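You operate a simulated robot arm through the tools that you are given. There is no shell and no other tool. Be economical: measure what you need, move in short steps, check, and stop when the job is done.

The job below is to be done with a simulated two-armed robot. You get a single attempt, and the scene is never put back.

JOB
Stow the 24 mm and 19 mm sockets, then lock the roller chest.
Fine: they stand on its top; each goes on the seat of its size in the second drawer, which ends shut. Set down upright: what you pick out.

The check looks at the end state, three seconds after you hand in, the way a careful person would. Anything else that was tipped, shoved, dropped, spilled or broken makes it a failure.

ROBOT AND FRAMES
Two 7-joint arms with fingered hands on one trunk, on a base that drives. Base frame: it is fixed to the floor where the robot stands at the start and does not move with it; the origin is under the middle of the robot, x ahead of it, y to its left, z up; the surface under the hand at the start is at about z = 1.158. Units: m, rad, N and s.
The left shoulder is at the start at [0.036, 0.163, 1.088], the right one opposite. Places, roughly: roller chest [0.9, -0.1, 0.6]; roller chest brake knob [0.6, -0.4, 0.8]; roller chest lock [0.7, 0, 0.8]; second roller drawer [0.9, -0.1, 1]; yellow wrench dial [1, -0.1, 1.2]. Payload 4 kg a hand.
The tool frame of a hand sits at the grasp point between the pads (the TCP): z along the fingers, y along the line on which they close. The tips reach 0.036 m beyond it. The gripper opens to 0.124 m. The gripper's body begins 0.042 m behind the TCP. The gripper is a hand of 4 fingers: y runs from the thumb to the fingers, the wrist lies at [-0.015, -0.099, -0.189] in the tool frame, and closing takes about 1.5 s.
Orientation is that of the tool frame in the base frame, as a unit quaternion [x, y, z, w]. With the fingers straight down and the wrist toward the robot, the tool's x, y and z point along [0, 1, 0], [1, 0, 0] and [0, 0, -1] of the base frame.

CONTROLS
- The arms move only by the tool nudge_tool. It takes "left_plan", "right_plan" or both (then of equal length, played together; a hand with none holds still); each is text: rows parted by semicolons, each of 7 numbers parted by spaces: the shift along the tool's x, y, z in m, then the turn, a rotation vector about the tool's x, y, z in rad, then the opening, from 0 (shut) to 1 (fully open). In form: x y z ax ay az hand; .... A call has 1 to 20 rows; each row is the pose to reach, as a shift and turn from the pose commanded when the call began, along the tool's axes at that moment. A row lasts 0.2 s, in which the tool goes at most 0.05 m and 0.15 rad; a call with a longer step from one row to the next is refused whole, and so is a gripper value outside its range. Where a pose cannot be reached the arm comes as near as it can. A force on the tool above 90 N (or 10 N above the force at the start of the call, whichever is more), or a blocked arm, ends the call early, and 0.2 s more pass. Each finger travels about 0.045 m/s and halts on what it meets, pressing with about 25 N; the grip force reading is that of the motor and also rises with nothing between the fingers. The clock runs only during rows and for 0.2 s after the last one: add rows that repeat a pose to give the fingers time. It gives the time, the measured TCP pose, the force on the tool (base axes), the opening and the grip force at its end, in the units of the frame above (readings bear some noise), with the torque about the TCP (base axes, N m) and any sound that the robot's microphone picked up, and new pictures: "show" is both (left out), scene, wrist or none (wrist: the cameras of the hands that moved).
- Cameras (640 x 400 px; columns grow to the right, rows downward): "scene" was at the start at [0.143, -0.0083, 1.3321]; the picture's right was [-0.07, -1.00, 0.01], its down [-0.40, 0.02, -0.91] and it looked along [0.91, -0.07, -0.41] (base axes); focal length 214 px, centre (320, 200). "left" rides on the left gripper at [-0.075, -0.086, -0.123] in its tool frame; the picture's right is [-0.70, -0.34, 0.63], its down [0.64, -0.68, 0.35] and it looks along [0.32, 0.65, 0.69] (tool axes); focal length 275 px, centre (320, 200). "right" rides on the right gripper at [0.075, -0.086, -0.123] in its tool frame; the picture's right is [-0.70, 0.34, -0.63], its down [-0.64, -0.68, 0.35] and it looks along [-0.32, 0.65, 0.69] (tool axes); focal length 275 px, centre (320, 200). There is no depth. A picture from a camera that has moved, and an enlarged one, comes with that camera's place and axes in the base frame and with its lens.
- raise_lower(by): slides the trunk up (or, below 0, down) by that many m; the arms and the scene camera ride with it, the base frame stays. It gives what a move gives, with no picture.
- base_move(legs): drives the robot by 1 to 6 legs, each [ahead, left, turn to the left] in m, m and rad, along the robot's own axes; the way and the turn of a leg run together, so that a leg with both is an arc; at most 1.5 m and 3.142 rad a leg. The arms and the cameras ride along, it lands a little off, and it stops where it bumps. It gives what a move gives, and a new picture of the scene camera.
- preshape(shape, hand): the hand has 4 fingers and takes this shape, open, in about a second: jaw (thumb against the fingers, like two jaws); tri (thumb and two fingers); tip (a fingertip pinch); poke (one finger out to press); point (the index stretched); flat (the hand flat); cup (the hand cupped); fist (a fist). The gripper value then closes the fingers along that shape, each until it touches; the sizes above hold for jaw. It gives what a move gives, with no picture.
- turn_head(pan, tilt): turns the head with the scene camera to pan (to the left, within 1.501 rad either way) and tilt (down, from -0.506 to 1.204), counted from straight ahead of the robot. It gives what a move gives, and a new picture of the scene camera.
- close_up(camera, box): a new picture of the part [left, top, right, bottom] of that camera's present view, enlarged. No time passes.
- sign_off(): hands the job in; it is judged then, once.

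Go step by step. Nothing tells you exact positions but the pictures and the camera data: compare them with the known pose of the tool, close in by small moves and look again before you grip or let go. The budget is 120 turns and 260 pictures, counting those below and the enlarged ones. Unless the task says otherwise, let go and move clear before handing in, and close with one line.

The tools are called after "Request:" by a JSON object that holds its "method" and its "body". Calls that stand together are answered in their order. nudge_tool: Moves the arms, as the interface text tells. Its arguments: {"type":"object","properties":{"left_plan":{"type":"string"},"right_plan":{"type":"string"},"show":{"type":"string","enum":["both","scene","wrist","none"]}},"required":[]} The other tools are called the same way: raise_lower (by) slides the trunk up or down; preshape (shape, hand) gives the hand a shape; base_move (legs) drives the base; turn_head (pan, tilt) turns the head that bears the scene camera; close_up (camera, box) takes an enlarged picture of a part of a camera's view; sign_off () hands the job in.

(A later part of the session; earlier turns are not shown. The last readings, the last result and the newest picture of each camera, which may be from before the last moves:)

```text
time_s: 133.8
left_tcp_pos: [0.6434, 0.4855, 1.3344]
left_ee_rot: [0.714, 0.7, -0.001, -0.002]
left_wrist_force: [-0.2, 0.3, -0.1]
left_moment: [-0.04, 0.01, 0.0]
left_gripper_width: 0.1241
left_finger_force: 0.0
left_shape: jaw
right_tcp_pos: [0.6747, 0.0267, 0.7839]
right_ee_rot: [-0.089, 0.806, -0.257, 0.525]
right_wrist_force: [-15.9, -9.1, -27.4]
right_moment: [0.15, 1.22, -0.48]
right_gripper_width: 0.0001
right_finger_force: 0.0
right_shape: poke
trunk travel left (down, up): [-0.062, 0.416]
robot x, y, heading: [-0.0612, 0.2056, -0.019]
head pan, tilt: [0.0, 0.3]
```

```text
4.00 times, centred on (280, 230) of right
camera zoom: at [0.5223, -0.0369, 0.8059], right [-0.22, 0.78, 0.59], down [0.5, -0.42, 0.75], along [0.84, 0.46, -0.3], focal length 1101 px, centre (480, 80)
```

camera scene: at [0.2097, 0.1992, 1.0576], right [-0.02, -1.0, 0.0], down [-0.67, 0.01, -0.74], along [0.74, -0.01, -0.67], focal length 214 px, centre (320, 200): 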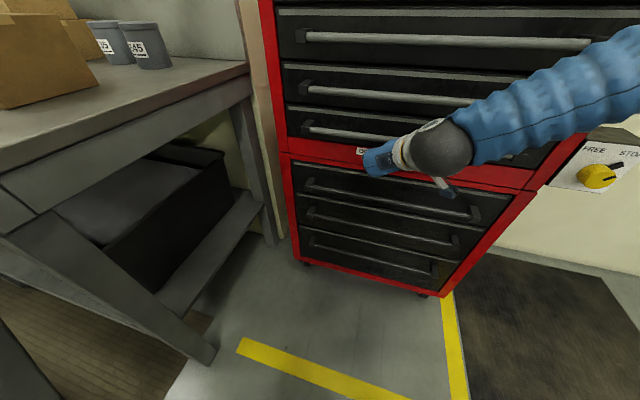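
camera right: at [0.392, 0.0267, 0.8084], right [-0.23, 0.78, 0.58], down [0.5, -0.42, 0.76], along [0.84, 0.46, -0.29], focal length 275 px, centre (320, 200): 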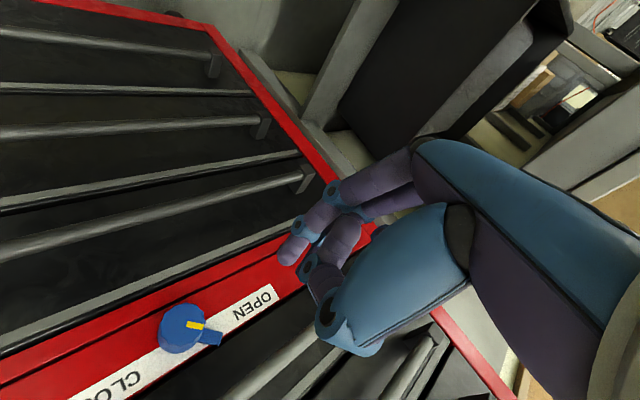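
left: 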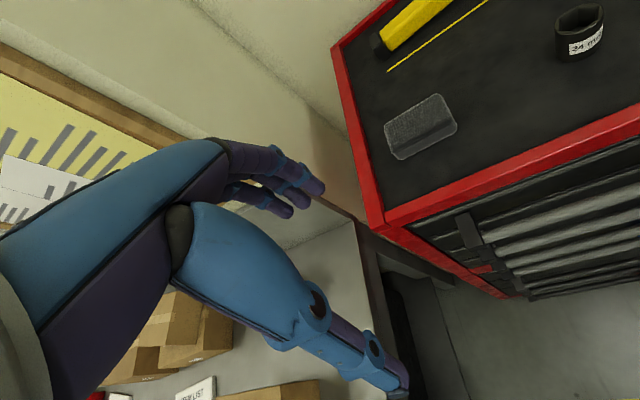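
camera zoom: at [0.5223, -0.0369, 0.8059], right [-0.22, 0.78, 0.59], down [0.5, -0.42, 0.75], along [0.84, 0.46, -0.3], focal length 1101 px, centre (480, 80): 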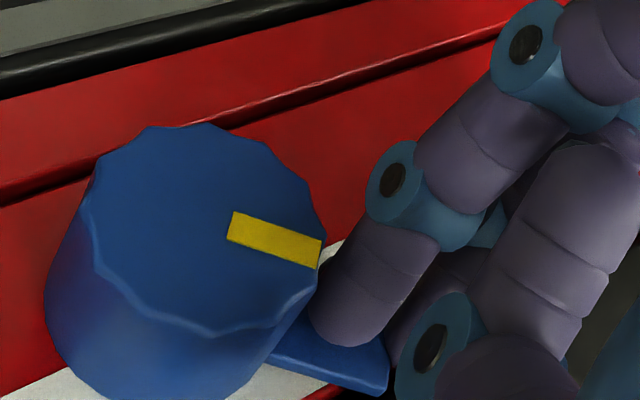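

The tip rides over the thin tab. The knob body is fluted and stands proud, so I'll instead grip it with the jaw and twist. Back off first.

Request:
{"method": "raise_lower", "body": {"by": -0.022}}

Request:
{"method": "base_move", "body": {"legs": [[-0.076, 0.024, 0]]}}

Request:
{"method": "preshape", "body": {"hand": "right", "shape": "jaw"}}

Request:
{"method": "nudge_tool", "body": {"right_plan": "0 0 0 0 0 0 0.8; 0 0 0 0 0 0 0.6; 0 0 0 0 0 0 0.55; 0 0 0 0 0 0 0.55", "show": "wrist"}}

```text
time_s: 134.5
left_tcp_pos: [0.6405, 0.4858, 1.3179]
left_ee_rot: [0.713, 0.701, 0.001, 0.0]
left_wrist_force: [-0.3, 0.6, 1.0]
left_moment: [0.02, -0.03, 0.02]
left_gripper_width: 0.1237
left_finger_force: 0.1
left_shape: jaw
right_tcp_pos: [0.6769, 0.0287, 0.7696]
right_ee_rot: [-0.087, 0.803, -0.259, 0.53]
right_wrist_force: [-1.2, 4.4, -2.4]
right_moment: [0.07, 0.11, 0.12]
right_gripper_width: 0.0002
right_finger_force: 0.1
right_shape: poke
trunk travel left (down, up): [-0.04, 0.438]
robot x, y, heading: [-0.0577, 0.2094, -0.02]
head pan, tilt: [0.0, 0.3]
```

```text
time_s: 135.6
left_tcp_pos: [0.5651, 0.5132, 1.3172]
left_ee_rot: [0.713, 0.701, 0.001, -0.001]
left_wrist_force: [-1.3, 0.4, 0.4]
left_moment: [-0.03, -0.02, 0.02]
left_gripper_width: 0.124
left_finger_force: 0.0
left_shape: jaw
right_tcp_pos: [0.5991, 0.0569, 0.7687]
right_ee_rot: [-0.09, 0.802, -0.258, 0.53]
right_wrist_force: [0.1, 0.9, 0.6]
right_moment: [0.01, 0.03, -0.02]
right_gripper_width: 0.0
right_finger_force: 0.1
right_shape: poke
trunk travel left (down, up): [-0.04, 0.438]
robot x, y, heading: [-0.1378, 0.2323, -0.016]
head pan, tilt: [0.0, 0.3]
camera scene: at [0.1412, 0.227, 1.042], right [-0.02, -1.0, 0.0], down [-0.68, 0.01, -0.73], along [0.73, -0.01, -0.68], focal length 214 px, centre (320, 200)
```

scene: 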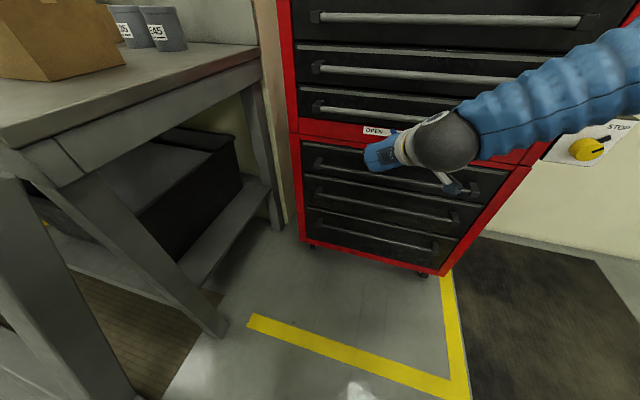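

```text
time_s: 136.5
left_tcp_pos: [0.5662, 0.513, 1.3152]
left_ee_rot: [0.713, 0.701, 0.0, -0.001]
left_wrist_force: [0.6, 0.2, 0.1]
left_moment: [0.0, 0.02, 0.01]
left_gripper_width: 0.1239
left_finger_force: 0.0
left_shape: jaw
right_tcp_pos: [0.6003, 0.0552, 0.7675]
right_ee_rot: [-0.088, 0.803, -0.258, 0.529]
right_wrist_force: [0.5, -0.5, 0.3]
right_moment: [-0.01, -0.01, 0.0]
right_gripper_width: 0.1242
right_finger_force: 0.1
right_shape: jaw
trunk travel left (down, up): [-0.04, 0.438]
robot x, y, heading: [-0.1374, 0.2299, -0.013]
head pan, tilt: [0.0, 0.3]
```

```text
time_s: 137.5
left_tcp_pos: [0.5651, 0.5122, 1.3158]
left_ee_rot: [0.713, 0.702, 0.0, -0.001]
left_wrist_force: [0.0, 0.9, -0.1]
left_moment: [0.0, 0.01, 0.0]
left_gripper_width: 0.1235
left_finger_force: 0.0
left_shape: jaw
right_tcp_pos: [0.6002, 0.0561, 0.7679]
right_ee_rot: [-0.089, 0.803, -0.257, 0.529]
right_wrist_force: [0.2, -0.3, 0.1]
right_moment: [0.0, 0.0, -0.03]
right_gripper_width: 0.0686
right_finger_force: 0.1
right_shape: jaw
trunk travel left (down, up): [-0.04, 0.438]
robot x, y, heading: [-0.1387, 0.2329, -0.02]
head pan, tilt: [0.0, 0.3]
camera right: at [0.4477, -0.0088, 0.7879], right [-0.23, 0.78, 0.58], down [0.5, -0.42, 0.76], along [0.84, 0.46, -0.29], focal length 275 px, centre (320, 200)
```

right: 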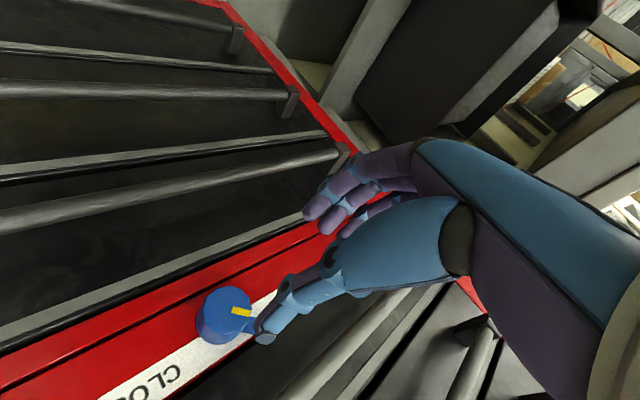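

Jaw open around 68 mm. Align the tool axis with the knob via base, then approach.

Request:
{"method": "base_move", "body": {"legs": [[-0.007, -0.0225, 0], [0.057, -0.018, 0]]}}

Request:
{"method": "raise_lower", "body": {"by": -0.009}}

Request:
{"method": "close_up", "body": {"camera": "right", "box": [140, 140, 420, 400]}}

```text
time_s: 138.9
left_tcp_pos: [0.6185, 0.4709, 1.3135]
left_ee_rot: [0.713, 0.701, 0.0, -0.002]
left_wrist_force: [0.3, -0.6, -1.1]
left_moment: [0.01, 0.05, 0.01]
left_gripper_width: 0.1239
left_finger_force: 0.1
left_shape: jaw
right_tcp_pos: [0.6506, 0.0132, 0.765]
right_ee_rot: [-0.09, 0.805, -0.258, 0.527]
right_wrist_force: [-0.4, -0.9, 0.5]
right_moment: [-0.01, -0.02, 0.04]
right_gripper_width: 0.0686
right_finger_force: 0.1
right_shape: jaw
trunk travel left (down, up): [-0.04, 0.438]
robot x, y, heading: [-0.0837, 0.191, -0.015]
head pan, tilt: [0.0, 0.3]
camera scene: at [0.1931, 0.1847, 1.041], right [-0.02, -1.0, 0.0], down [-0.69, 0.01, -0.73], along [0.73, -0.01, -0.69], focal length 214 px, centre (320, 200)
```

scene: 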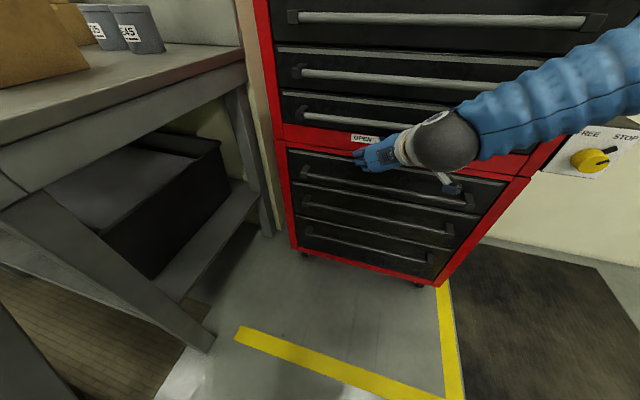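

```text
time_s: 139.4
left_tcp_pos: [0.6152, 0.4705, 1.3057]
left_ee_rot: [0.713, 0.701, 0.0, -0.001]
left_wrist_force: [0.0, -0.2, 0.7]
left_moment: [0.01, -0.06, -0.02]
left_gripper_width: 0.1234
left_finger_force: 0.0
left_shape: jaw
right_tcp_pos: [0.6512, 0.0147, 0.7515]
right_ee_rot: [-0.088, 0.806, -0.257, 0.526]
right_wrist_force: [0.1, -0.3, -0.2]
right_moment: [-0.03, 0.03, 0.02]
right_gripper_width: 0.0685
right_finger_force: 0.1
right_shape: jaw
trunk travel left (down, up): [-0.031, 0.447]
robot x, y, heading: [-0.0849, 0.1897, -0.021]
head pan, tilt: [0.0, 0.3]
```

```text
1.54 times, centred on (280, 270) of right
camera zoom: at [0.498, -0.0499, 0.7725], right [-0.22, 0.78, 0.59], down [0.5, -0.43, 0.76], along [0.84, 0.46, -0.29], focal length 424 px, centre (382, 92)
```

zoom: 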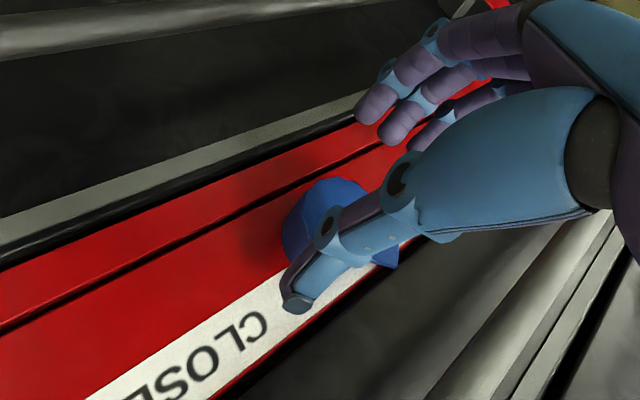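

Nearly aligned; raise 8 mm and move in 36 mm.

Request:
{"method": "raise_lower", "body": {"by": 0.008}}

Request:
{"method": "base_move", "body": {"legs": [[0.034, -0.011, 0]]}}

Request:
{"method": "close_up", "body": {"camera": "right", "box": [140, 140, 420, 400]}}

```text
time_s: 140.0
left_tcp_pos: [0.616, 0.4714, 1.3134]
left_ee_rot: [0.713, 0.701, 0.0, -0.002]
left_wrist_force: [0.8, -0.4, 0.0]
left_moment: [0.02, 0.04, 0.01]
left_gripper_width: 0.1237
left_finger_force: 0.0
left_shape: jaw
right_tcp_pos: [0.6513, 0.0143, 0.7589]
right_ee_rot: [-0.089, 0.806, -0.257, 0.527]
right_wrist_force: [0.0, -0.2, -0.7]
right_moment: [0.02, 0.01, 0.02]
right_gripper_width: 0.0684
right_finger_force: 0.1
right_shape: jaw
trunk travel left (down, up): [-0.039, 0.439]
robot x, y, heading: [-0.0864, 0.1929, -0.017]
head pan, tilt: [0.0, 0.3]
```

```text
time_s: 140.9
left_tcp_pos: [0.6432, 0.4608, 1.3119]
left_ee_rot: [0.713, 0.701, 0.0, -0.003]
left_wrist_force: [-0.5, -0.5, 0.0]
left_moment: [0.01, -0.03, -0.03]
left_gripper_width: 0.1236
left_finger_force: 0.1
left_shape: jaw
right_tcp_pos: [0.6697, 0.013, 0.7559]
right_ee_rot: [-0.096, 0.808, -0.25, 0.525]
right_wrist_force: [-10.6, 0.6, 5.3]
right_moment: [-0.23, -0.24, -0.52]
right_gripper_width: 0.074
right_finger_force: 0.1
right_shape: jaw
trunk travel left (down, up): [-0.039, 0.439]
robot x, y, heading: [-0.0614, 0.1811, -0.014]
head pan, tilt: [0.0, 0.3]
stopped in leg 1: the force on the tool passed its limit at 121 N (the readings are from after the stop); the commanded pose is now the measured one
camera scene: at [0.2195, 0.1758, 1.0401], right [-0.02, -1.0, 0.0], down [-0.69, 0.01, -0.73], along [0.73, -0.01, -0.69], focal length 214 px, centre (320, 200)
```

scene: 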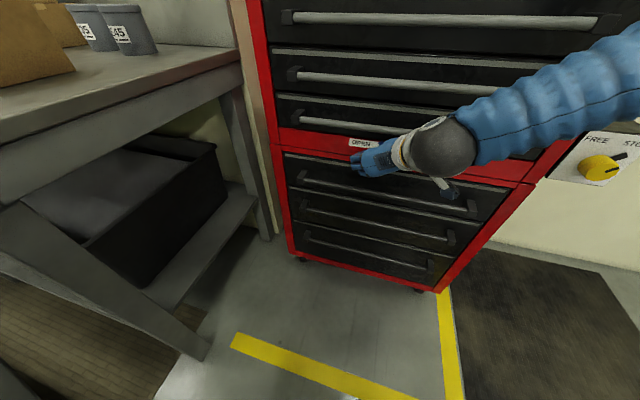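

```text
1.54 times, centred on (280, 270) of right
camera zoom: at [0.5182, -0.0542, 0.7799], right [-0.23, 0.77, 0.59], down [0.51, -0.42, 0.75], along [0.83, 0.48, -0.3], focal length 424 px, centre (382, 92)
```

zoom: 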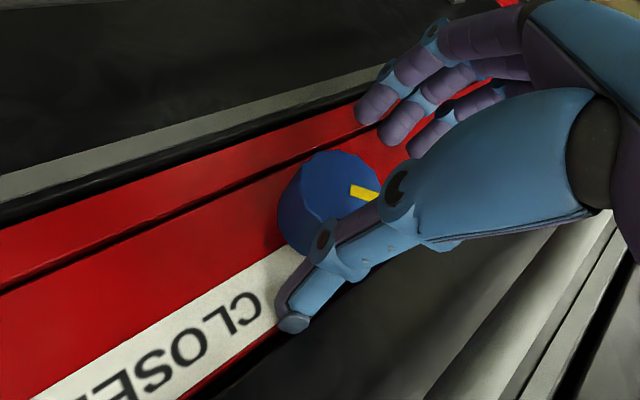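

The thumb tip met the drawer face above the panel. Narrow the opening, then advance slightly.

Request:
{"method": "nudge_tool", "body": {"right_plan": "0 0 -0.003 0 0 0 0.5; 0 0 -0.003 0 0 0 0.42; 0 0 -0.003 0 0 0 0.42; 0 0 0.003 0 0 0 0.42; 0 0 0.008 0 0 0 0.42", "show": "none"}}

Request:
{"method": "close_up", "body": {"camera": "right", "box": [140, 140, 420, 400]}}

```text
time_s: 142.2
left_tcp_pos: [0.6356, 0.4622, 1.3167]
left_ee_rot: [0.713, 0.701, 0.001, -0.001]
left_wrist_force: [-0.1, 1.1, -0.8]
left_moment: [0.03, -0.03, -0.01]
left_gripper_width: 0.124
left_finger_force: 0.0
left_shape: jaw
right_tcp_pos: [0.6706, 0.0145, 0.7592]
right_ee_rot: [-0.098, 0.807, -0.248, 0.527]
right_wrist_force: [-75.3, 12.4, 25.4]
right_moment: [-0.85, -0.7, -2.23]
right_gripper_width: 0.0626
right_finger_force: 0.1
right_shape: jaw
trunk travel left (down, up): [-0.039, 0.439]
robot x, y, heading: [-0.0567, 0.1836, -0.019]
head pan, tilt: [0.0, 0.3]
```

```text
1.54 times, centred on (280, 270) of right
camera zoom: at [0.5199, -0.0545, 0.7813], right [-0.24, 0.77, 0.59], down [0.51, -0.42, 0.75], along [0.82, 0.48, -0.3], focal length 424 px, centre (382, 92)
```

zoom: 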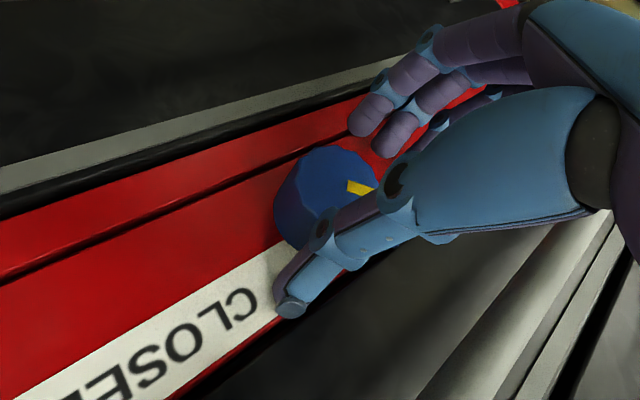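

The thumb tip presses the panel, so depth is enough. Ease back 5 mm and close on the knob.

Request:
{"method": "nudge_tool", "body": {"right_plan": "0 0 -0.008 0 0 0 0.42; 0 0 -0.012 0 0 0 0.35; 0 0 -0.012 0 0 0 0.25; 0 0 -0.012 0 0 0 0.1; 0 0 -0.012 0 0 0 0; 0 0 -0.012 0 0 0 0; 0 0 -0.012 0 0 0 0", "show": "none"}}

Request:
{"method": "close_up", "body": {"camera": "right", "box": [140, 140, 420, 400]}}

```text
time_s: 143.8
left_tcp_pos: [0.6437, 0.4615, 1.314]
left_ee_rot: [0.713, 0.701, 0.0, -0.002]
left_wrist_force: [0.2, 0.2, -0.7]
left_moment: [0.01, -0.05, -0.04]
left_gripper_width: 0.1239
left_finger_force: 0.1
left_shape: jaw
right_tcp_pos: [0.6674, 0.0134, 0.759]
right_ee_rot: [-0.096, 0.808, -0.249, 0.526]
right_wrist_force: [-2.3, 1.2, 2.5]
right_moment: [0.1, 0.08, 0.21]
right_gripper_width: 0.0364
right_finger_force: 24.8
right_shape: jaw
trunk travel left (down, up): [-0.039, 0.439]
robot x, y, heading: [-0.0579, 0.1832, -0.019]
head pan, tilt: [0.0, 0.3]
```

```text
1.54 times, centred on (280, 270) of right
camera zoom: at [0.5155, -0.0527, 0.7813], right [-0.23, 0.77, 0.59], down [0.51, -0.42, 0.75], along [0.83, 0.48, -0.3], focal length 424 px, centre (382, 92)
```

zoom: 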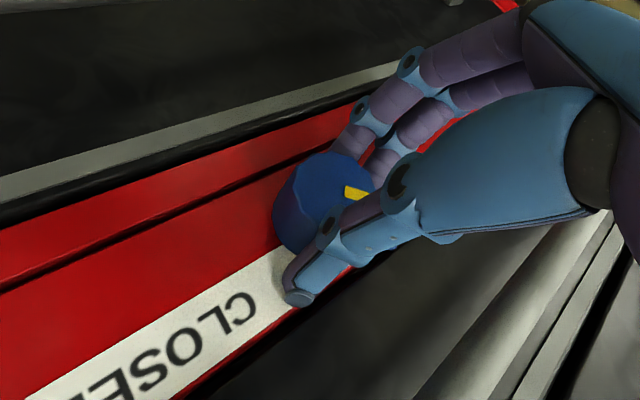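

Knob gripped (36 mm). Twist clockwise about the knob's axis, first ~48°.

Request:
{"method": "nudge_tool", "body": {"right_plan": "0.0004 -0.0016 -0.0002 -0.0385 -0.024 0.1326 0; 0.0008 -0.003 -0.0003 -0.077 -0.048 0.265 0; 0.0015 -0.0044 -0.0004 -0.1155 -0.072 0.398 0; 0.0024 -0.0057 -0.0004 -0.154 -0.096 0.53 0; 0.0035 -0.0069 -0.0002 -0.1925 -0.12 0.663 0; 0.0047 -0.0078 0 -0.231 -0.144 0.795 0; 0.0047 -0.0078 0 -0.231 -0.144 0.795 0", "show": "wrist"}}

Request:
{"method": "close_up", "body": {"camera": "right", "box": [140, 140, 420, 400]}}

```text
time_s: 145.2
left_tcp_pos: [0.6424, 0.4629, 1.312]
left_ee_rot: [0.713, 0.701, 0.0, -0.004]
left_wrist_force: [-0.3, 0.2, 0.6]
left_moment: [0.05, 0.0, -0.02]
left_gripper_width: 0.1239
left_finger_force: 0.1
left_shape: jaw
right_tcp_pos: [0.6603, -0.0253, 0.7878]
right_ee_rot: [0.078, 0.809, -0.006, 0.583]
right_wrist_force: [-17.4, 21.2, -23.3]
right_moment: [-1.7, 0.47, 0.18]
right_gripper_width: 0.0074
right_finger_force: 25.1
right_shape: jaw
right hand out of reach, approached as far as the arm can: row 4, 5, 6, 7
trunk travel left (down, up): [-0.039, 0.439]
robot x, y, heading: [-0.0569, 0.1825, -0.014]
head pan, tilt: [0.0, 0.3]
stopped in row 7 (right hand): the force on the tool passed its limit at 102 N (the readings are from after the stop); the commanded pose is now the measured one
camera right: at [0.5103, -0.0878, 0.7501], right [-0.34, 0.31, 0.89], down [0.43, -0.79, 0.44], along [0.84, 0.53, 0.13], focal length 275 px, centre (320, 200)
```

right: 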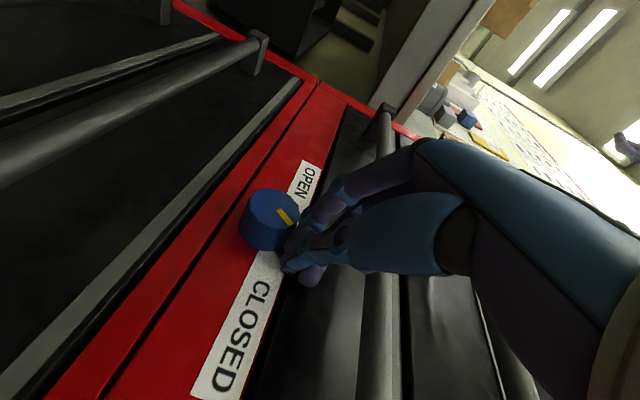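

```text
1.54 times, centred on (280, 270) of right
camera zoom: at [0.5103, -0.0878, 0.7501], right [-0.34, 0.31, 0.89], down [0.43, -0.79, 0.44], along [0.84, 0.53, 0.13], focal length 424 px, centre (382, 92)
```

zoom: 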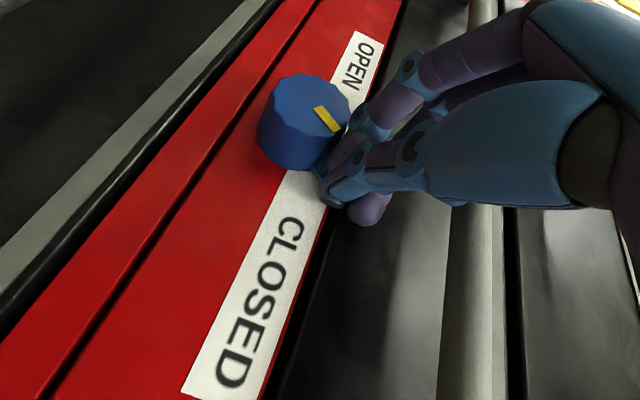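

The grip slipped but the knob turned a good part of the way. Back off to see it.

Request:
{"method": "nudge_tool", "body": {"right_plan": "0 0 0 0 0 0 0.1; 0 0 0 0 0 0 0.2; 0.01 0 -0.03 0 0 0 0.2; 0.02 0 -0.06 0 0 0 0.2; 0.02 0 -0.07 0 0 0 0.2", "show": "wrist"}}

Request:
{"method": "close_up", "body": {"camera": "right", "box": [140, 180, 340, 340]}}

```text
time_s: 146.4
left_tcp_pos: [0.6423, 0.4627, 1.3132]
left_ee_rot: [0.713, 0.701, 0.001, -0.004]
left_wrist_force: [-0.4, 1.0, 0.3]
left_moment: [0.0, 0.01, -0.06]
left_gripper_width: 0.124
left_finger_force: 0.0
left_shape: jaw
right_tcp_pos: [0.6034, -0.0217, 0.7931]
right_ee_rot: [0.083, 0.806, -0.009, 0.586]
right_wrist_force: [0.2, -0.5, 0.7]
right_moment: [-0.03, 0.0, 0.0]
right_gripper_width: 0.0245
right_finger_force: 0.0
right_shape: jaw
right hand out of reach, approached as far as the arm can: row 5
trunk travel left (down, up): [-0.039, 0.439]
robot x, y, heading: [-0.0606, 0.1824, -0.011]
head pan, tilt: [0.0, 0.3]
camera right: at [0.4531, -0.0826, 0.7529], right [-0.34, 0.32, 0.89], down [0.42, -0.79, 0.45], along [0.84, 0.52, 0.14], focal length 275 px, centre (320, 200)
```

right: 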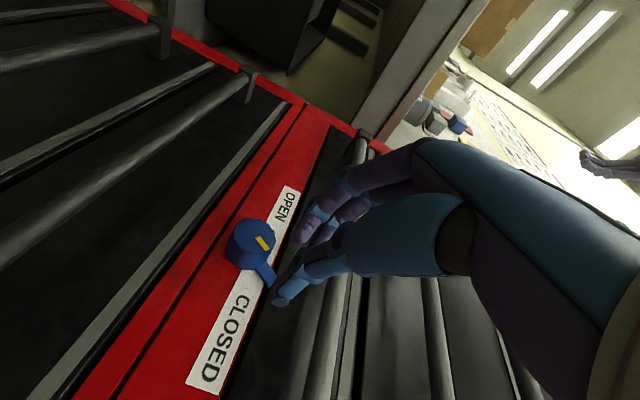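

```text
2.50 times, centred on (240, 260) of right
camera zoom: at [0.4531, -0.0826, 0.7529], right [-0.34, 0.32, 0.89], down [0.42, -0.79, 0.45], along [0.84, 0.52, 0.14], focal length 688 px, centre (520, 50)
```

zoom: 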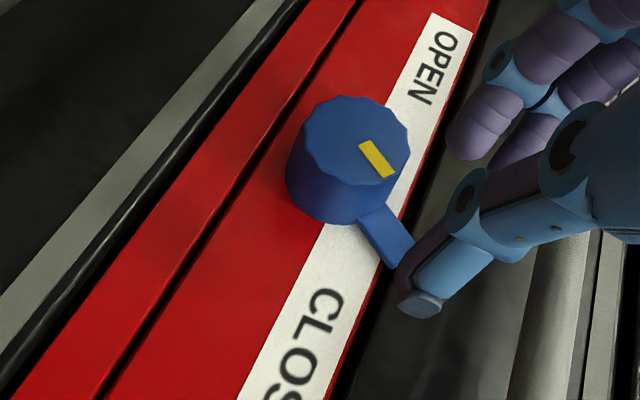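

Knob turned ~64°, about 26° still to go to CLOSED. I re-set the hand to the earlier roll for a second grip and twist.

Request:
{"method": "nudge_tool", "body": {"right_plan": "0.007 0.01 0.004 0.04 0.012 -0.12 0.3; 0.014 0.02 0.008 0.08 0.024 -0.24 0.4; 0.02 0.03 0.013 0.12 0.036 -0.36 0.45; 0.027 0.04 0.018 0.16 0.048 -0.48 0.45; 0.0329 0.0496 0.0218 0.19 0.057 -0.581 0.45; 0.0329 0.0496 0.0218 0.19 0.057 -0.581 0.45", "show": "none"}}

Request:
{"method": "close_up", "body": {"camera": "right", "box": [140, 140, 420, 400]}}

```text
time_s: 147.8
left_tcp_pos: [0.643, 0.4608, 1.3141]
left_ee_rot: [0.713, 0.701, 0.001, -0.003]
left_wrist_force: [-0.1, -0.4, -0.7]
left_moment: [0.01, 0.01, 0.0]
left_gripper_width: 0.1237
left_finger_force: 0.1
left_shape: jaw
right_tcp_pos: [0.6212, 0.0301, 0.7563]
right_ee_rot: [-0.097, 0.808, -0.249, 0.525]
right_wrist_force: [0.0, 0.5, 0.2]
right_moment: [0.0, 0.0, 0.0]
right_gripper_width: 0.0554
right_finger_force: 0.1
right_shape: jaw
trunk travel left (down, up): [-0.039, 0.439]
robot x, y, heading: [-0.0586, 0.1847, -0.021]
head pan, tilt: [0.0, 0.3]
```

```text
1.54 times, centred on (280, 270) of right
camera zoom: at [0.4693, -0.0374, 0.7808], right [-0.23, 0.77, 0.59], down [0.52, -0.42, 0.75], along [0.82, 0.48, -0.3], focal length 424 px, centre (382, 92)
```

zoom: 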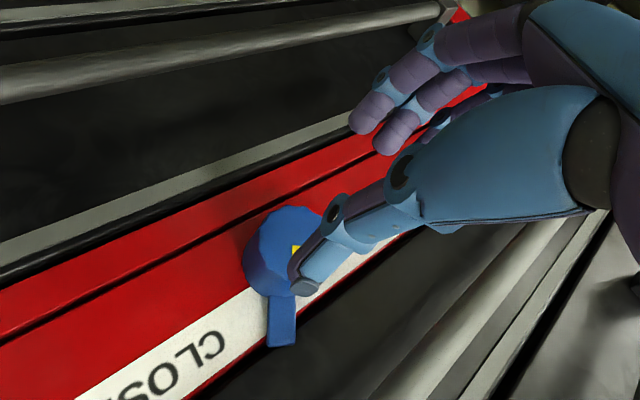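

Move in and close on the knob again.

Request:
{"method": "nudge_tool", "body": {"right_plan": "-0.006 -0.004 0.018 0 0 0 0.45; -0.011 -0.008 0.034 0 0 0 0.45; -0.0154 -0.0107 0.0454 0 0 0 0.45; -0.0154 -0.0107 0.0454 0 0 0 0.3; -0.0154 -0.0107 0.0454 0 0 0 0.1; -0.0154 -0.0107 0.0454 0 0 0 0; -0.0154 -0.0107 0.0454 0 0 0 0; -0.0154 -0.0107 0.0454 0 0 0 0", "show": "none"}}

Request:
{"method": "close_up", "body": {"camera": "right", "box": [140, 140, 420, 400]}}

```text
time_s: 149.6
left_tcp_pos: [0.6424, 0.4606, 1.3139]
left_ee_rot: [0.713, 0.701, 0.0, -0.001]
left_wrist_force: [0.4, -0.1, 0.1]
left_moment: [0.01, 0.05, 0.01]
left_gripper_width: 0.1237
left_finger_force: 0.1
left_shape: jaw
right_tcp_pos: [0.6661, 0.0159, 0.7609]
right_ee_rot: [-0.097, 0.808, -0.249, 0.525]
right_wrist_force: [-5.5, -1.4, 5.5]
right_moment: [-0.03, 0.02, 0.03]
right_gripper_width: 0.0336
right_finger_force: 25.0
right_shape: jaw
trunk travel left (down, up): [-0.039, 0.439]
robot x, y, heading: [-0.0616, 0.1814, -0.018]
head pan, tilt: [0.0, 0.3]
```

```text
1.54 times, centred on (280, 270) of right
camera zoom: at [0.5147, -0.0535, 0.7841], right [-0.23, 0.77, 0.59], down [0.52, -0.42, 0.75], along [0.82, 0.48, -0.3], focal length 424 px, centre (382, 92)
```

zoom: 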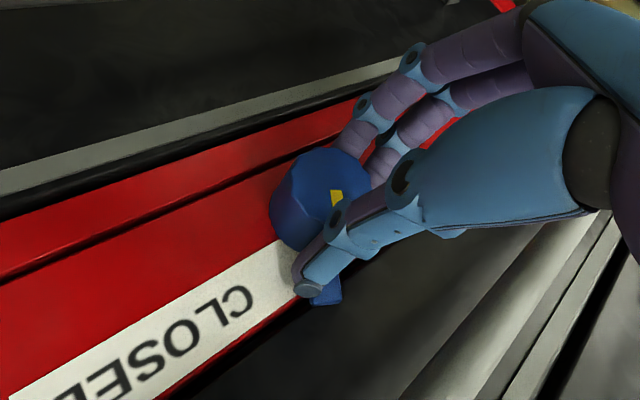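

Gripped, with the thumb against the tab's left side. Twist clockwise again.

Request:
{"method": "nudge_tool", "body": {"right_plan": "0.0004 -0.0016 -0.0002 -0.0385 -0.024 0.1326 0; 0.0008 -0.003 -0.0003 -0.077 -0.048 0.265 0; 0.0015 -0.0044 -0.0004 -0.1155 -0.072 0.398 0; 0.0024 -0.0057 -0.0004 -0.154 -0.096 0.53 0; 0.0035 -0.0069 -0.0002 -0.1925 -0.12 0.663 0; 0.0035 -0.0069 -0.0002 -0.1925 -0.12 0.663 0", "show": "none"}}

Request:
{"method": "close_up", "body": {"camera": "right", "box": [140, 140, 420, 400]}}

```text
time_s: 151.0
left_tcp_pos: [0.6429, 0.466, 1.3106]
left_ee_rot: [0.713, 0.701, -0.002, -0.003]
left_wrist_force: [0.4, 0.2, 0.5]
left_moment: [0.02, 0.03, -0.01]
left_gripper_width: 0.1236
left_finger_force: 0.1
left_shape: jaw
right_tcp_pos: [0.6644, -0.0224, 0.7894]
right_ee_rot: [0.072, 0.806, -0.023, 0.587]
right_wrist_force: [-46.8, 45.5, -36.8]
right_moment: [-2.27, 0.77, 0.97]
right_gripper_width: 0.0063
right_finger_force: 25.4
right_shape: jaw
right hand out of reach, approached as far as the arm can: row 4, 5, 6
trunk travel left (down, up): [-0.039, 0.439]
robot x, y, heading: [-0.0601, 0.1853, -0.016]
head pan, tilt: [0.0, 0.3]
```

```text
1.54 times, centred on (280, 270) of right
camera zoom: at [0.5142, -0.0847, 0.7526], right [-0.34, 0.35, 0.87], down [0.42, -0.77, 0.47], along [0.84, 0.53, 0.12], focal length 424 px, centre (382, 92)
```

zoom: 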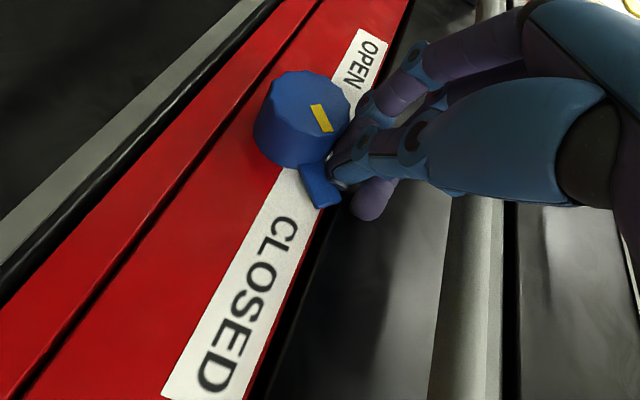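

Now at ~36° right; a small extra push to the right with the base.

Request:
{"method": "base_move", "body": {"legs": [[-0.003, -0.012, 0]]}}

Request:
{"method": "close_up", "body": {"camera": "right", "box": [140, 140, 420, 400]}}

```text
time_s: 152.3
left_tcp_pos: [0.6404, 0.4523, 1.3125]
left_ee_rot: [0.713, 0.702, 0.0, -0.002]
left_wrist_force: [-1.4, -0.5, 0.2]
left_moment: [-0.01, -0.02, 0.0]
left_gripper_width: 0.1236
left_finger_force: 0.0
left_shape: jaw
right_tcp_pos: [0.6582, -0.0299, 0.7893]
right_ee_rot: [0.068, 0.808, -0.02, 0.586]
right_wrist_force: [-7.3, 10.8, -18.3]
right_moment: [-1.19, 0.41, 0.07]
right_gripper_width: 0.01
right_finger_force: 24.8
right_shape: jaw
trunk travel left (down, up): [-0.039, 0.439]
robot x, y, heading: [-0.0637, 0.1691, -0.011]
head pan, tilt: [0.0, 0.3]
stopped in leg 1: the force on the tool passed its limit at 91 N (the readings are from after the stop); the commanded pose is now the measured one
camera scene: at [0.2162, 0.1655, 1.0403], right [-0.02, -1.0, 0.0], down [-0.69, 0.01, -0.73], along [0.73, -0.01, -0.69], focal length 214 px, centre (320, 200)
```

scene: 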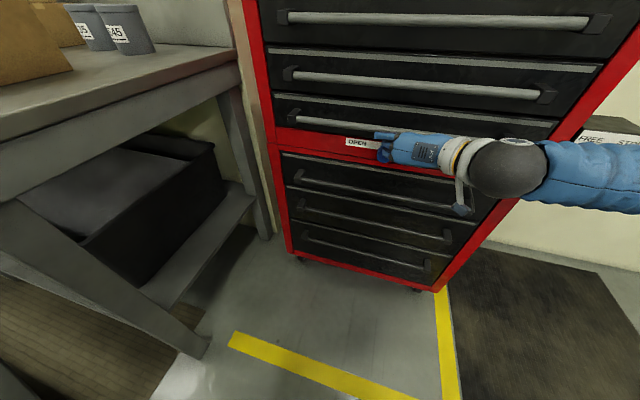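

```text
1.54 times, centred on (280, 270) of right
camera zoom: at [0.5078, -0.0958, 0.7522], right [-0.34, 0.35, 0.87], down [0.43, -0.77, 0.47], along [0.84, 0.54, 0.11], focal length 424 px, centre (382, 92)
```

zoom: 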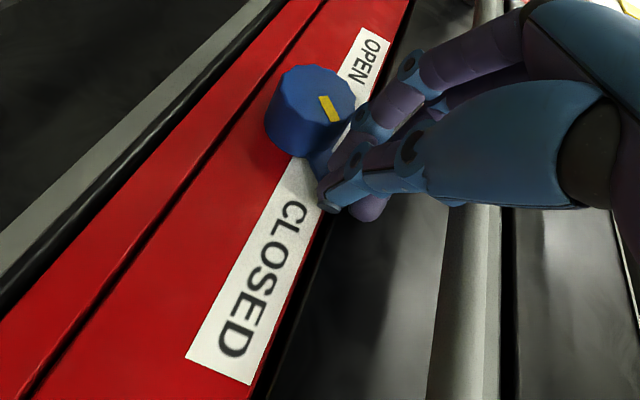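

Back off to read the knob's angle.

Request:
{"method": "nudge_tool", "body": {"right_plan": "0 0 0 0 0 0 0.15; 0 0 0 0 0 0 0.2; 0.01 0 -0.03 0 0 0 0.2; 0.02 0 -0.06 0 0 0 0.2; 0.02 0 -0.07 0 0 0 0.2", "show": "none"}}

Request:
{"method": "close_up", "body": {"camera": "right", "box": [140, 180, 340, 340]}}

```text
time_s: 153.5
left_tcp_pos: [0.6383, 0.4503, 1.3134]
left_ee_rot: [0.713, 0.702, 0.001, -0.003]
left_wrist_force: [0.7, -0.8, -0.6]
left_moment: [-0.02, 0.01, -0.01]
left_gripper_width: 0.1237
left_finger_force: 0.1
left_shape: jaw
right_tcp_pos: [0.6, -0.0249, 0.7964]
right_ee_rot: [0.07, 0.805, -0.022, 0.588]
right_wrist_force: [0.5, 0.2, 0.7]
right_moment: [-0.03, 0.02, 0.01]
right_gripper_width: 0.0247
right_finger_force: 0.0
right_shape: jaw
right hand out of reach, approached as far as the arm can: row 4, 5
trunk travel left (down, up): [-0.039, 0.439]
robot x, y, heading: [-0.0603, 0.1715, -0.02]
head pan, tilt: [0.0, 0.3]
```

```text
2.50 times, centred on (240, 260) of right
camera zoom: at [0.4497, -0.0885, 0.7575], right [-0.34, 0.35, 0.87], down [0.42, -0.77, 0.47], along [0.84, 0.53, 0.12], focal length 688 px, centre (520, 50)
```

zoom: 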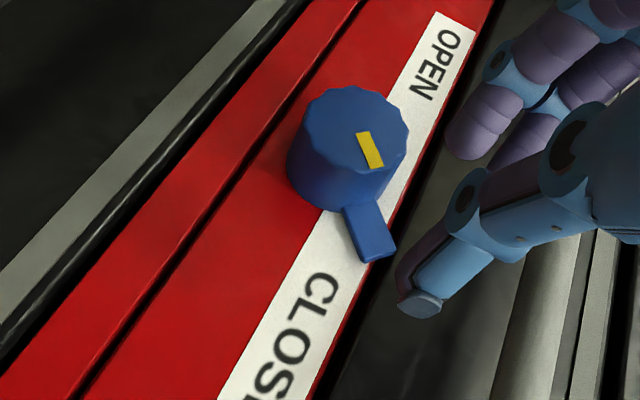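

About 33° right, needs ~45°. One more grip and a short twist.

Request:
{"method": "nudge_tool", "body": {"right_plan": "0.007 0.011 0.005 0.04 0.012 -0.12 0.3; 0.014 0.022 0.01 0.08 0.024 -0.24 0.4; 0.021 0.033 0.015 0.12 0.036 -0.36 0.45; 0.029 0.044 0.021 0.16 0.048 -0.48 0.45; 0.0367 0.0536 0.0273 0.19 0.057 -0.565 0.45; 0.0367 0.0536 0.0273 0.19 0.057 -0.565 0.45; 0.03 0.05 0.045 0.19 0.057 -0.565 0.45; 0.023 0.047 0.06 0.19 0.057 -0.565 0.45; 0.0177 0.0441 0.0715 0.19 0.057 -0.565 0.45; 0.0177 0.0441 0.0715 0.19 0.057 -0.565 0.25; 0.0177 0.0441 0.0715 0.19 0.057 -0.565 0; 0.0177 0.0441 0.0715 0.19 0.057 -0.565 0; 0.0177 0.0441 0.0715 0.19 0.057 -0.565 0; 0.0177 0.0441 0.0715 0.19 0.057 -0.565 0", "show": "none"}}

Request:
{"method": "close_up", "body": {"camera": "right", "box": [140, 140, 420, 400]}}

```text
time_s: 156.5
left_tcp_pos: [0.6383, 0.4508, 1.3128]
left_ee_rot: [0.713, 0.702, 0.0, -0.002]
left_wrist_force: [-0.1, -0.2, -0.2]
left_moment: [-0.02, -0.01, 0.02]
left_gripper_width: 0.1239
left_finger_force: 0.1
left_shape: jaw
right_tcp_pos: [0.6683, 0.013, 0.7584]
right_ee_rot: [-0.101, 0.804, -0.258, 0.527]
right_wrist_force: [-14.0, 1.0, 5.0]
right_moment: [-0.06, 0.0, -0.18]
right_gripper_width: 0.0379
right_finger_force: 25.2
right_shape: jaw
trunk travel left (down, up): [-0.039, 0.439]
robot x, y, heading: [-0.0603, 0.1685, -0.016]
head pan, tilt: [0.0, 0.3]
```

```text
1.54 times, centred on (280, 270) of right
camera zoom: at [0.5159, -0.0544, 0.7814], right [-0.24, 0.78, 0.58], down [0.51, -0.4, 0.76], along [0.83, 0.47, -0.3], focal length 424 px, centre (382, 92)
```

zoom: 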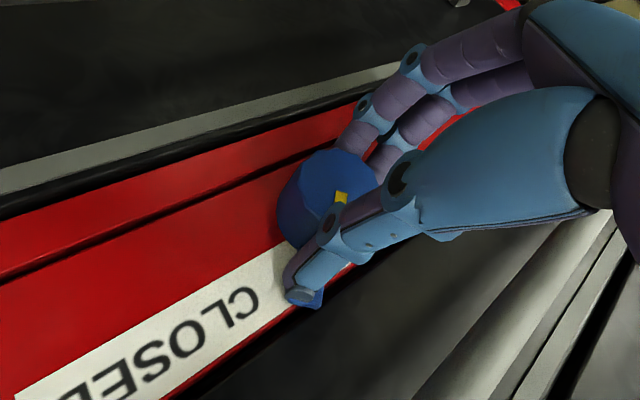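

Firm grip on the full disc. Short twist of 0.42 rad.

Request:
{"method": "nudge_tool", "body": {"right_plan": "0.0004 -0.0016 -0.0002 -0.0385 -0.024 0.1326 0; 0.0008 -0.003 -0.0003 -0.077 -0.048 0.265 0; 0.0015 -0.0044 -0.0004 -0.1155 -0.072 0.398 0; 0.0015 -0.0044 -0.0004 -0.1155 -0.072 0.398 0", "show": "none"}}

Request:
{"method": "close_up", "body": {"camera": "right", "box": [140, 140, 420, 400]}}

```text
time_s: 157.5
left_tcp_pos: [0.6364, 0.4549, 1.3156]
left_ee_rot: [0.713, 0.701, 0.002, -0.002]
left_wrist_force: [0.5, -0.4, 0.1]
left_moment: [0.03, -0.01, 0.0]
left_gripper_width: 0.1239
left_finger_force: 0.1
left_shape: jaw
right_tcp_pos: [0.6667, 0.0106, 0.7682]
right_ee_rot: [0.019, 0.8, -0.098, 0.591]
right_wrist_force: [8.6, 23.4, 42.0]
right_moment: [-0.15, -1.08, 0.41]
right_gripper_width: 0.0187
right_finger_force: 25.1
right_shape: jaw
trunk travel left (down, up): [-0.039, 0.439]
robot x, y, heading: [-0.0611, 0.1711, -0.02]
head pan, tilt: [0.0, 0.3]
```

```text
1.54 times, centred on (280, 270) of right
camera zoom: at [0.5157, -0.0576, 0.7429], right [-0.34, 0.5, 0.79], down [0.42, -0.68, 0.61], along [0.84, 0.54, 0.02], focal length 424 px, centre (382, 92)
```

zoom: 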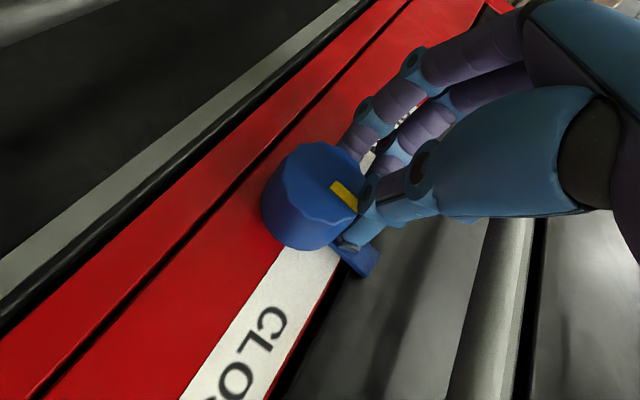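

The short twist left the knob partly turned back; the full motion (twist plus drag up-right) is what carries the tab. Continue that motion from here.

Request:
{"method": "nudge_tool", "body": {"right_plan": "-0.0033 -0.0096 -0.0005 -0.03 -0.018 0.1 0; -0.0066 -0.0192 -0.001 -0.06 -0.036 0.2 0; -0.01 -0.0288 -0.0015 -0.09 -0.054 0.3 0; -0.0133 -0.0384 -0.002 -0.1155 -0.072 0.398 0; -0.0133 -0.0384 -0.002 -0.1155 -0.072 0.398 0", "show": "none"}}

Request:
{"method": "close_up", "body": {"camera": "right", "box": [140, 140, 420, 400]}}

```text
time_s: 158.4
left_tcp_pos: [0.6363, 0.4509, 1.3138]
left_ee_rot: [0.713, 0.701, 0.001, -0.003]
left_wrist_force: [0.5, 0.6, 1.0]
left_moment: [-0.02, -0.02, -0.03]
left_gripper_width: 0.1238
left_finger_force: 0.0
left_shape: jaw
right_tcp_pos: [0.66, -0.0349, 0.7897]
right_ee_rot: [0.07, 0.809, -0.018, 0.584]
right_wrist_force: [-16.6, 21.2, -24.4]
right_moment: [-1.55, 0.42, 0.37]
right_gripper_width: 0.0075
right_finger_force: 25.2
right_shape: jaw
right hand out of reach, approached as far as the arm can: row 1, 2, 3, 4
trunk travel left (down, up): [-0.039, 0.439]
robot x, y, heading: [-0.0625, 0.1728, -0.014]
head pan, tilt: [0.0, 0.3]
stopped in row 4 (right hand): the force on the tool passed its limit at 103 N (the readings are from after the stop); the commanded pose is now the measured one
```

```text
1.54 times, centred on (280, 270) of right
camera zoom: at [0.509, -0.0992, 0.7517], right [-0.34, 0.34, 0.88], down [0.43, -0.77, 0.46], along [0.84, 0.54, 0.11], focal length 424 px, centre (382, 92)
```

zoom: 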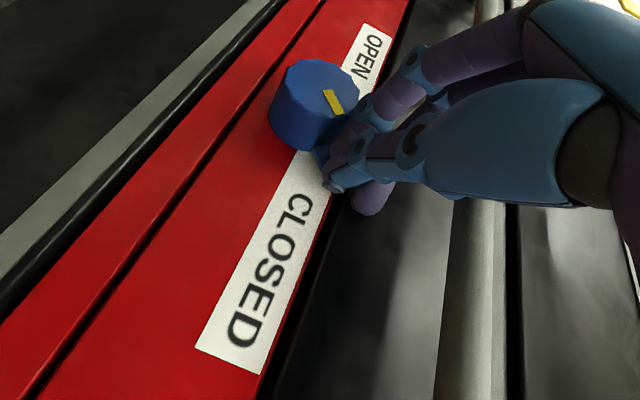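

The fingers seem to pinch the tab at ~30° right. Drag it further right and down, then release and look.

Request:
{"method": "nudge_tool", "body": {"right_plan": "0.003 -0.006 0 0 0 0 0; 0.0074 -0.0124 0 0 0 0 0; 0.011 -0.017 0 0 0 0 0; 0.011 -0.017 0 0 0 0 0.15; 0.011 -0.017 0 0 0 0 0.2; 0.011 -0.017 -0.03 0 0 0 0.2; 0.011 -0.017 -0.07 0 0 0 0.2; 0.011 -0.017 -0.09 0 0 0 0.2", "show": "none"}}

Request:
{"method": "close_up", "body": {"camera": "right", "box": [140, 180, 340, 340]}}

```text
time_s: 160.2
left_tcp_pos: [0.6395, 0.4512, 1.3128]
left_ee_rot: [0.713, 0.701, 0.001, -0.003]
left_wrist_force: [0.5, -0.4, 0.0]
left_moment: [0.01, -0.03, 0.01]
left_gripper_width: 0.1239
left_finger_force: 0.1
left_shape: jaw
right_tcp_pos: [0.5969, -0.047, 0.8087]
right_ee_rot: [0.074, 0.806, -0.02, 0.587]
right_wrist_force: [0.0, -0.7, -0.6]
right_moment: [0.02, 0.0, 0.01]
right_gripper_width: 0.0246
right_finger_force: 0.0
right_shape: jaw
right hand out of reach, approached as far as the arm can: row 3, 4, 5, 7, 8
trunk travel left (down, up): [-0.039, 0.439]
robot x, y, heading: [-0.062, 0.1714, -0.014]
head pan, tilt: [0.0, 0.3]
```

```text
2.50 times, centred on (240, 260) of right
camera zoom: at [0.4464, -0.1099, 0.7713], right [-0.34, 0.34, 0.88], down [0.42, -0.78, 0.47], along [0.84, 0.53, 0.12], focal length 688 px, centre (520, 50)
```

zoom: 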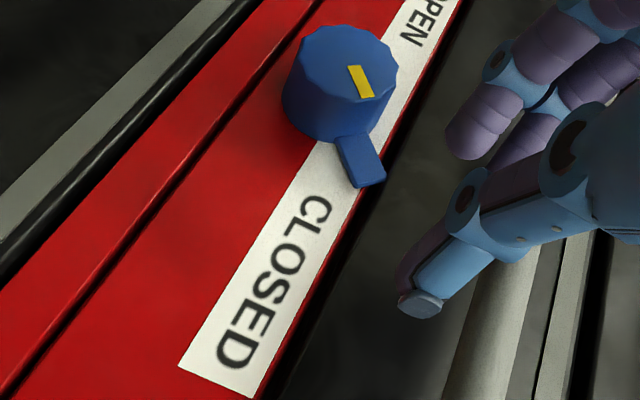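

Back the base off for a frontal view of the lock with the head camera.

Request:
{"method": "base_move", "body": {"legs": [[-0.22, 0.1, -0.15]]}}

Request:
{"method": "turn_head", "body": {"pan": -0.15, "tilt": 0.1}}

Request:
{"method": "close_up", "body": {"camera": "right", "box": [100, 140, 400, 360]}}

```text
time_s: 161.9
left_tcp_pos: [0.4631, 0.4636, 1.3146]
left_ee_rot: [0.764, 0.645, 0.001, -0.002]
left_wrist_force: [-0.2, -1.1, -0.2]
left_moment: [-0.03, 0.0, -0.01]
left_gripper_width: 0.1237
left_finger_force: 0.0
left_shape: jaw
right_tcp_pos: [0.3475, -0.0212, 0.8109]
right_ee_rot: [0.134, 0.798, -0.063, 0.584]
right_wrist_force: [0.2, 0.0, 0.8]
right_moment: [0.01, 0.0, -0.03]
right_gripper_width: 0.0243
right_finger_force: 0.0
right_shape: jaw
trunk travel left (down, up): [-0.039, 0.439]
robot x, y, heading: [-0.2707, 0.2944, -0.167]
head pan, tilt: [0.0, 0.3]
camera scene: at [0.0024, 0.2451, 1.0402], right [-0.17, -0.99, 0.0], down [-0.68, 0.11, -0.73], along [0.72, -0.12, -0.69], focal length 214 px, centre (320, 200)
```

scene: 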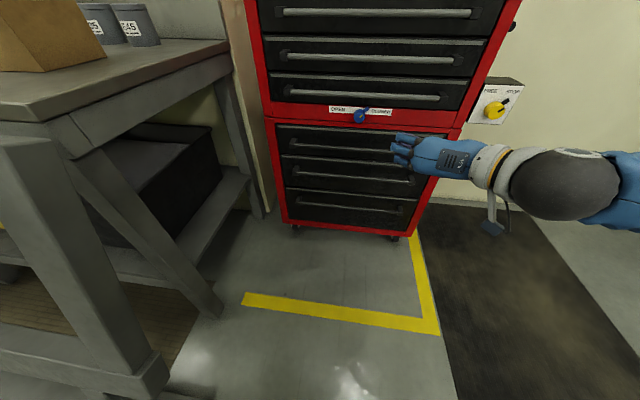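

```text
time_s: 162.7
left_tcp_pos: [0.4631, 0.4628, 1.3139]
left_ee_rot: [0.764, 0.645, 0.001, -0.003]
left_wrist_force: [-0.9, 0.3, 0.7]
left_moment: [-0.02, -0.01, -0.02]
left_gripper_width: 0.1239
left_finger_force: 0.1
left_shape: jaw
right_tcp_pos: [0.3468, -0.0222, 0.8093]
right_ee_rot: [0.135, 0.798, -0.063, 0.583]
right_wrist_force: [-0.1, -0.3, -0.4]
right_moment: [-0.01, -0.02, 0.0]
right_gripper_width: 0.0248
right_finger_force: 0.1
right_shape: jaw
trunk travel left (down, up): [-0.039, 0.439]
robot x, y, heading: [-0.2699, 0.2924, -0.166]
head pan, tilt: [-0.15, 0.099]
camera scene: at [0.0067, 0.2303, 1.0576], right [-0.3, -0.95, 0.07], down [-0.52, 0.1, -0.85], along [0.8, -0.29, -0.52], focal length 214 px, centre (320, 200)
```

scene: 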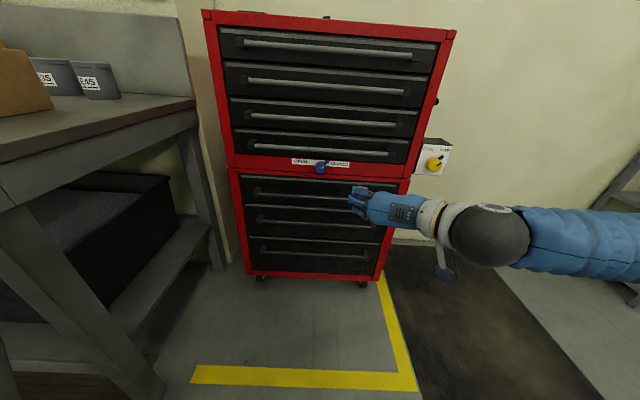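

```text
1.82 times, centred on (250, 250) of right
camera zoom: at [0.1894, -0.0613, 0.7713], right [-0.29, 0.39, 0.88], down [0.3, -0.83, 0.47], along [0.91, 0.4, 0.12], focal length 500 px, centre (447, 109)
```

zoom: 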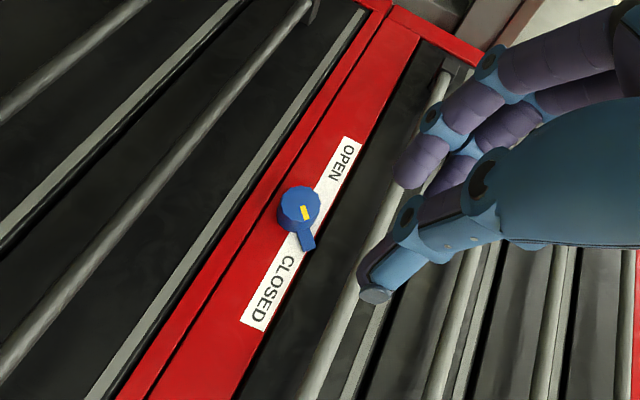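

Request:
{"method": "close_up", "body": {"camera": "scene", "box": [285, 145, 360, 190]}}

Request:
{"method": "close_up", "body": {"camera": "scene", "box": [195, 0, 465, 180]}}

```text
8.53 times, centred on (322, 168) of scene
camera zoom: at [0.0067, 0.2303, 1.0576], right [-0.3, -0.95, 0.07], down [-0.52, 0.1, -0.85], along [0.8, -0.29, -0.52], focal length 1830 px, centre (299, 477)
```

zoom: 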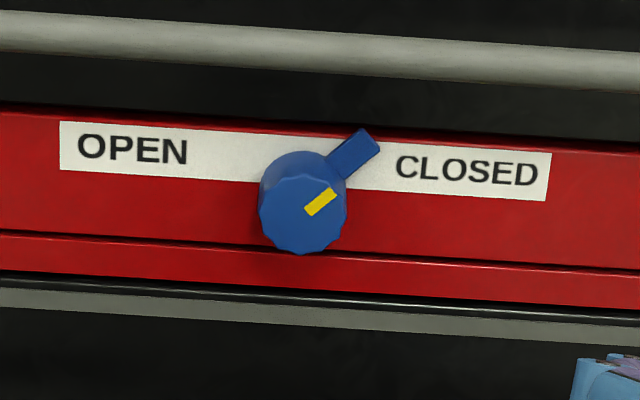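

```text
2.22 times, centred on (330, 90) of scene
camera zoom: at [0.0067, 0.2303, 1.0576], right [-0.3, -0.95, 0.07], down [-0.52, 0.1, -0.85], along [0.8, -0.29, -0.52], focal length 477 px, centre (298, 444)
```

zoom: 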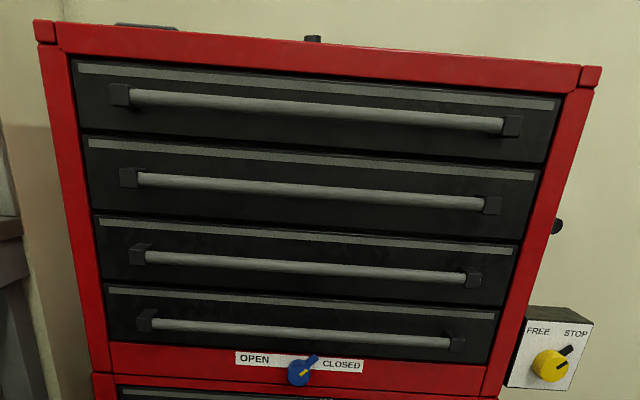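

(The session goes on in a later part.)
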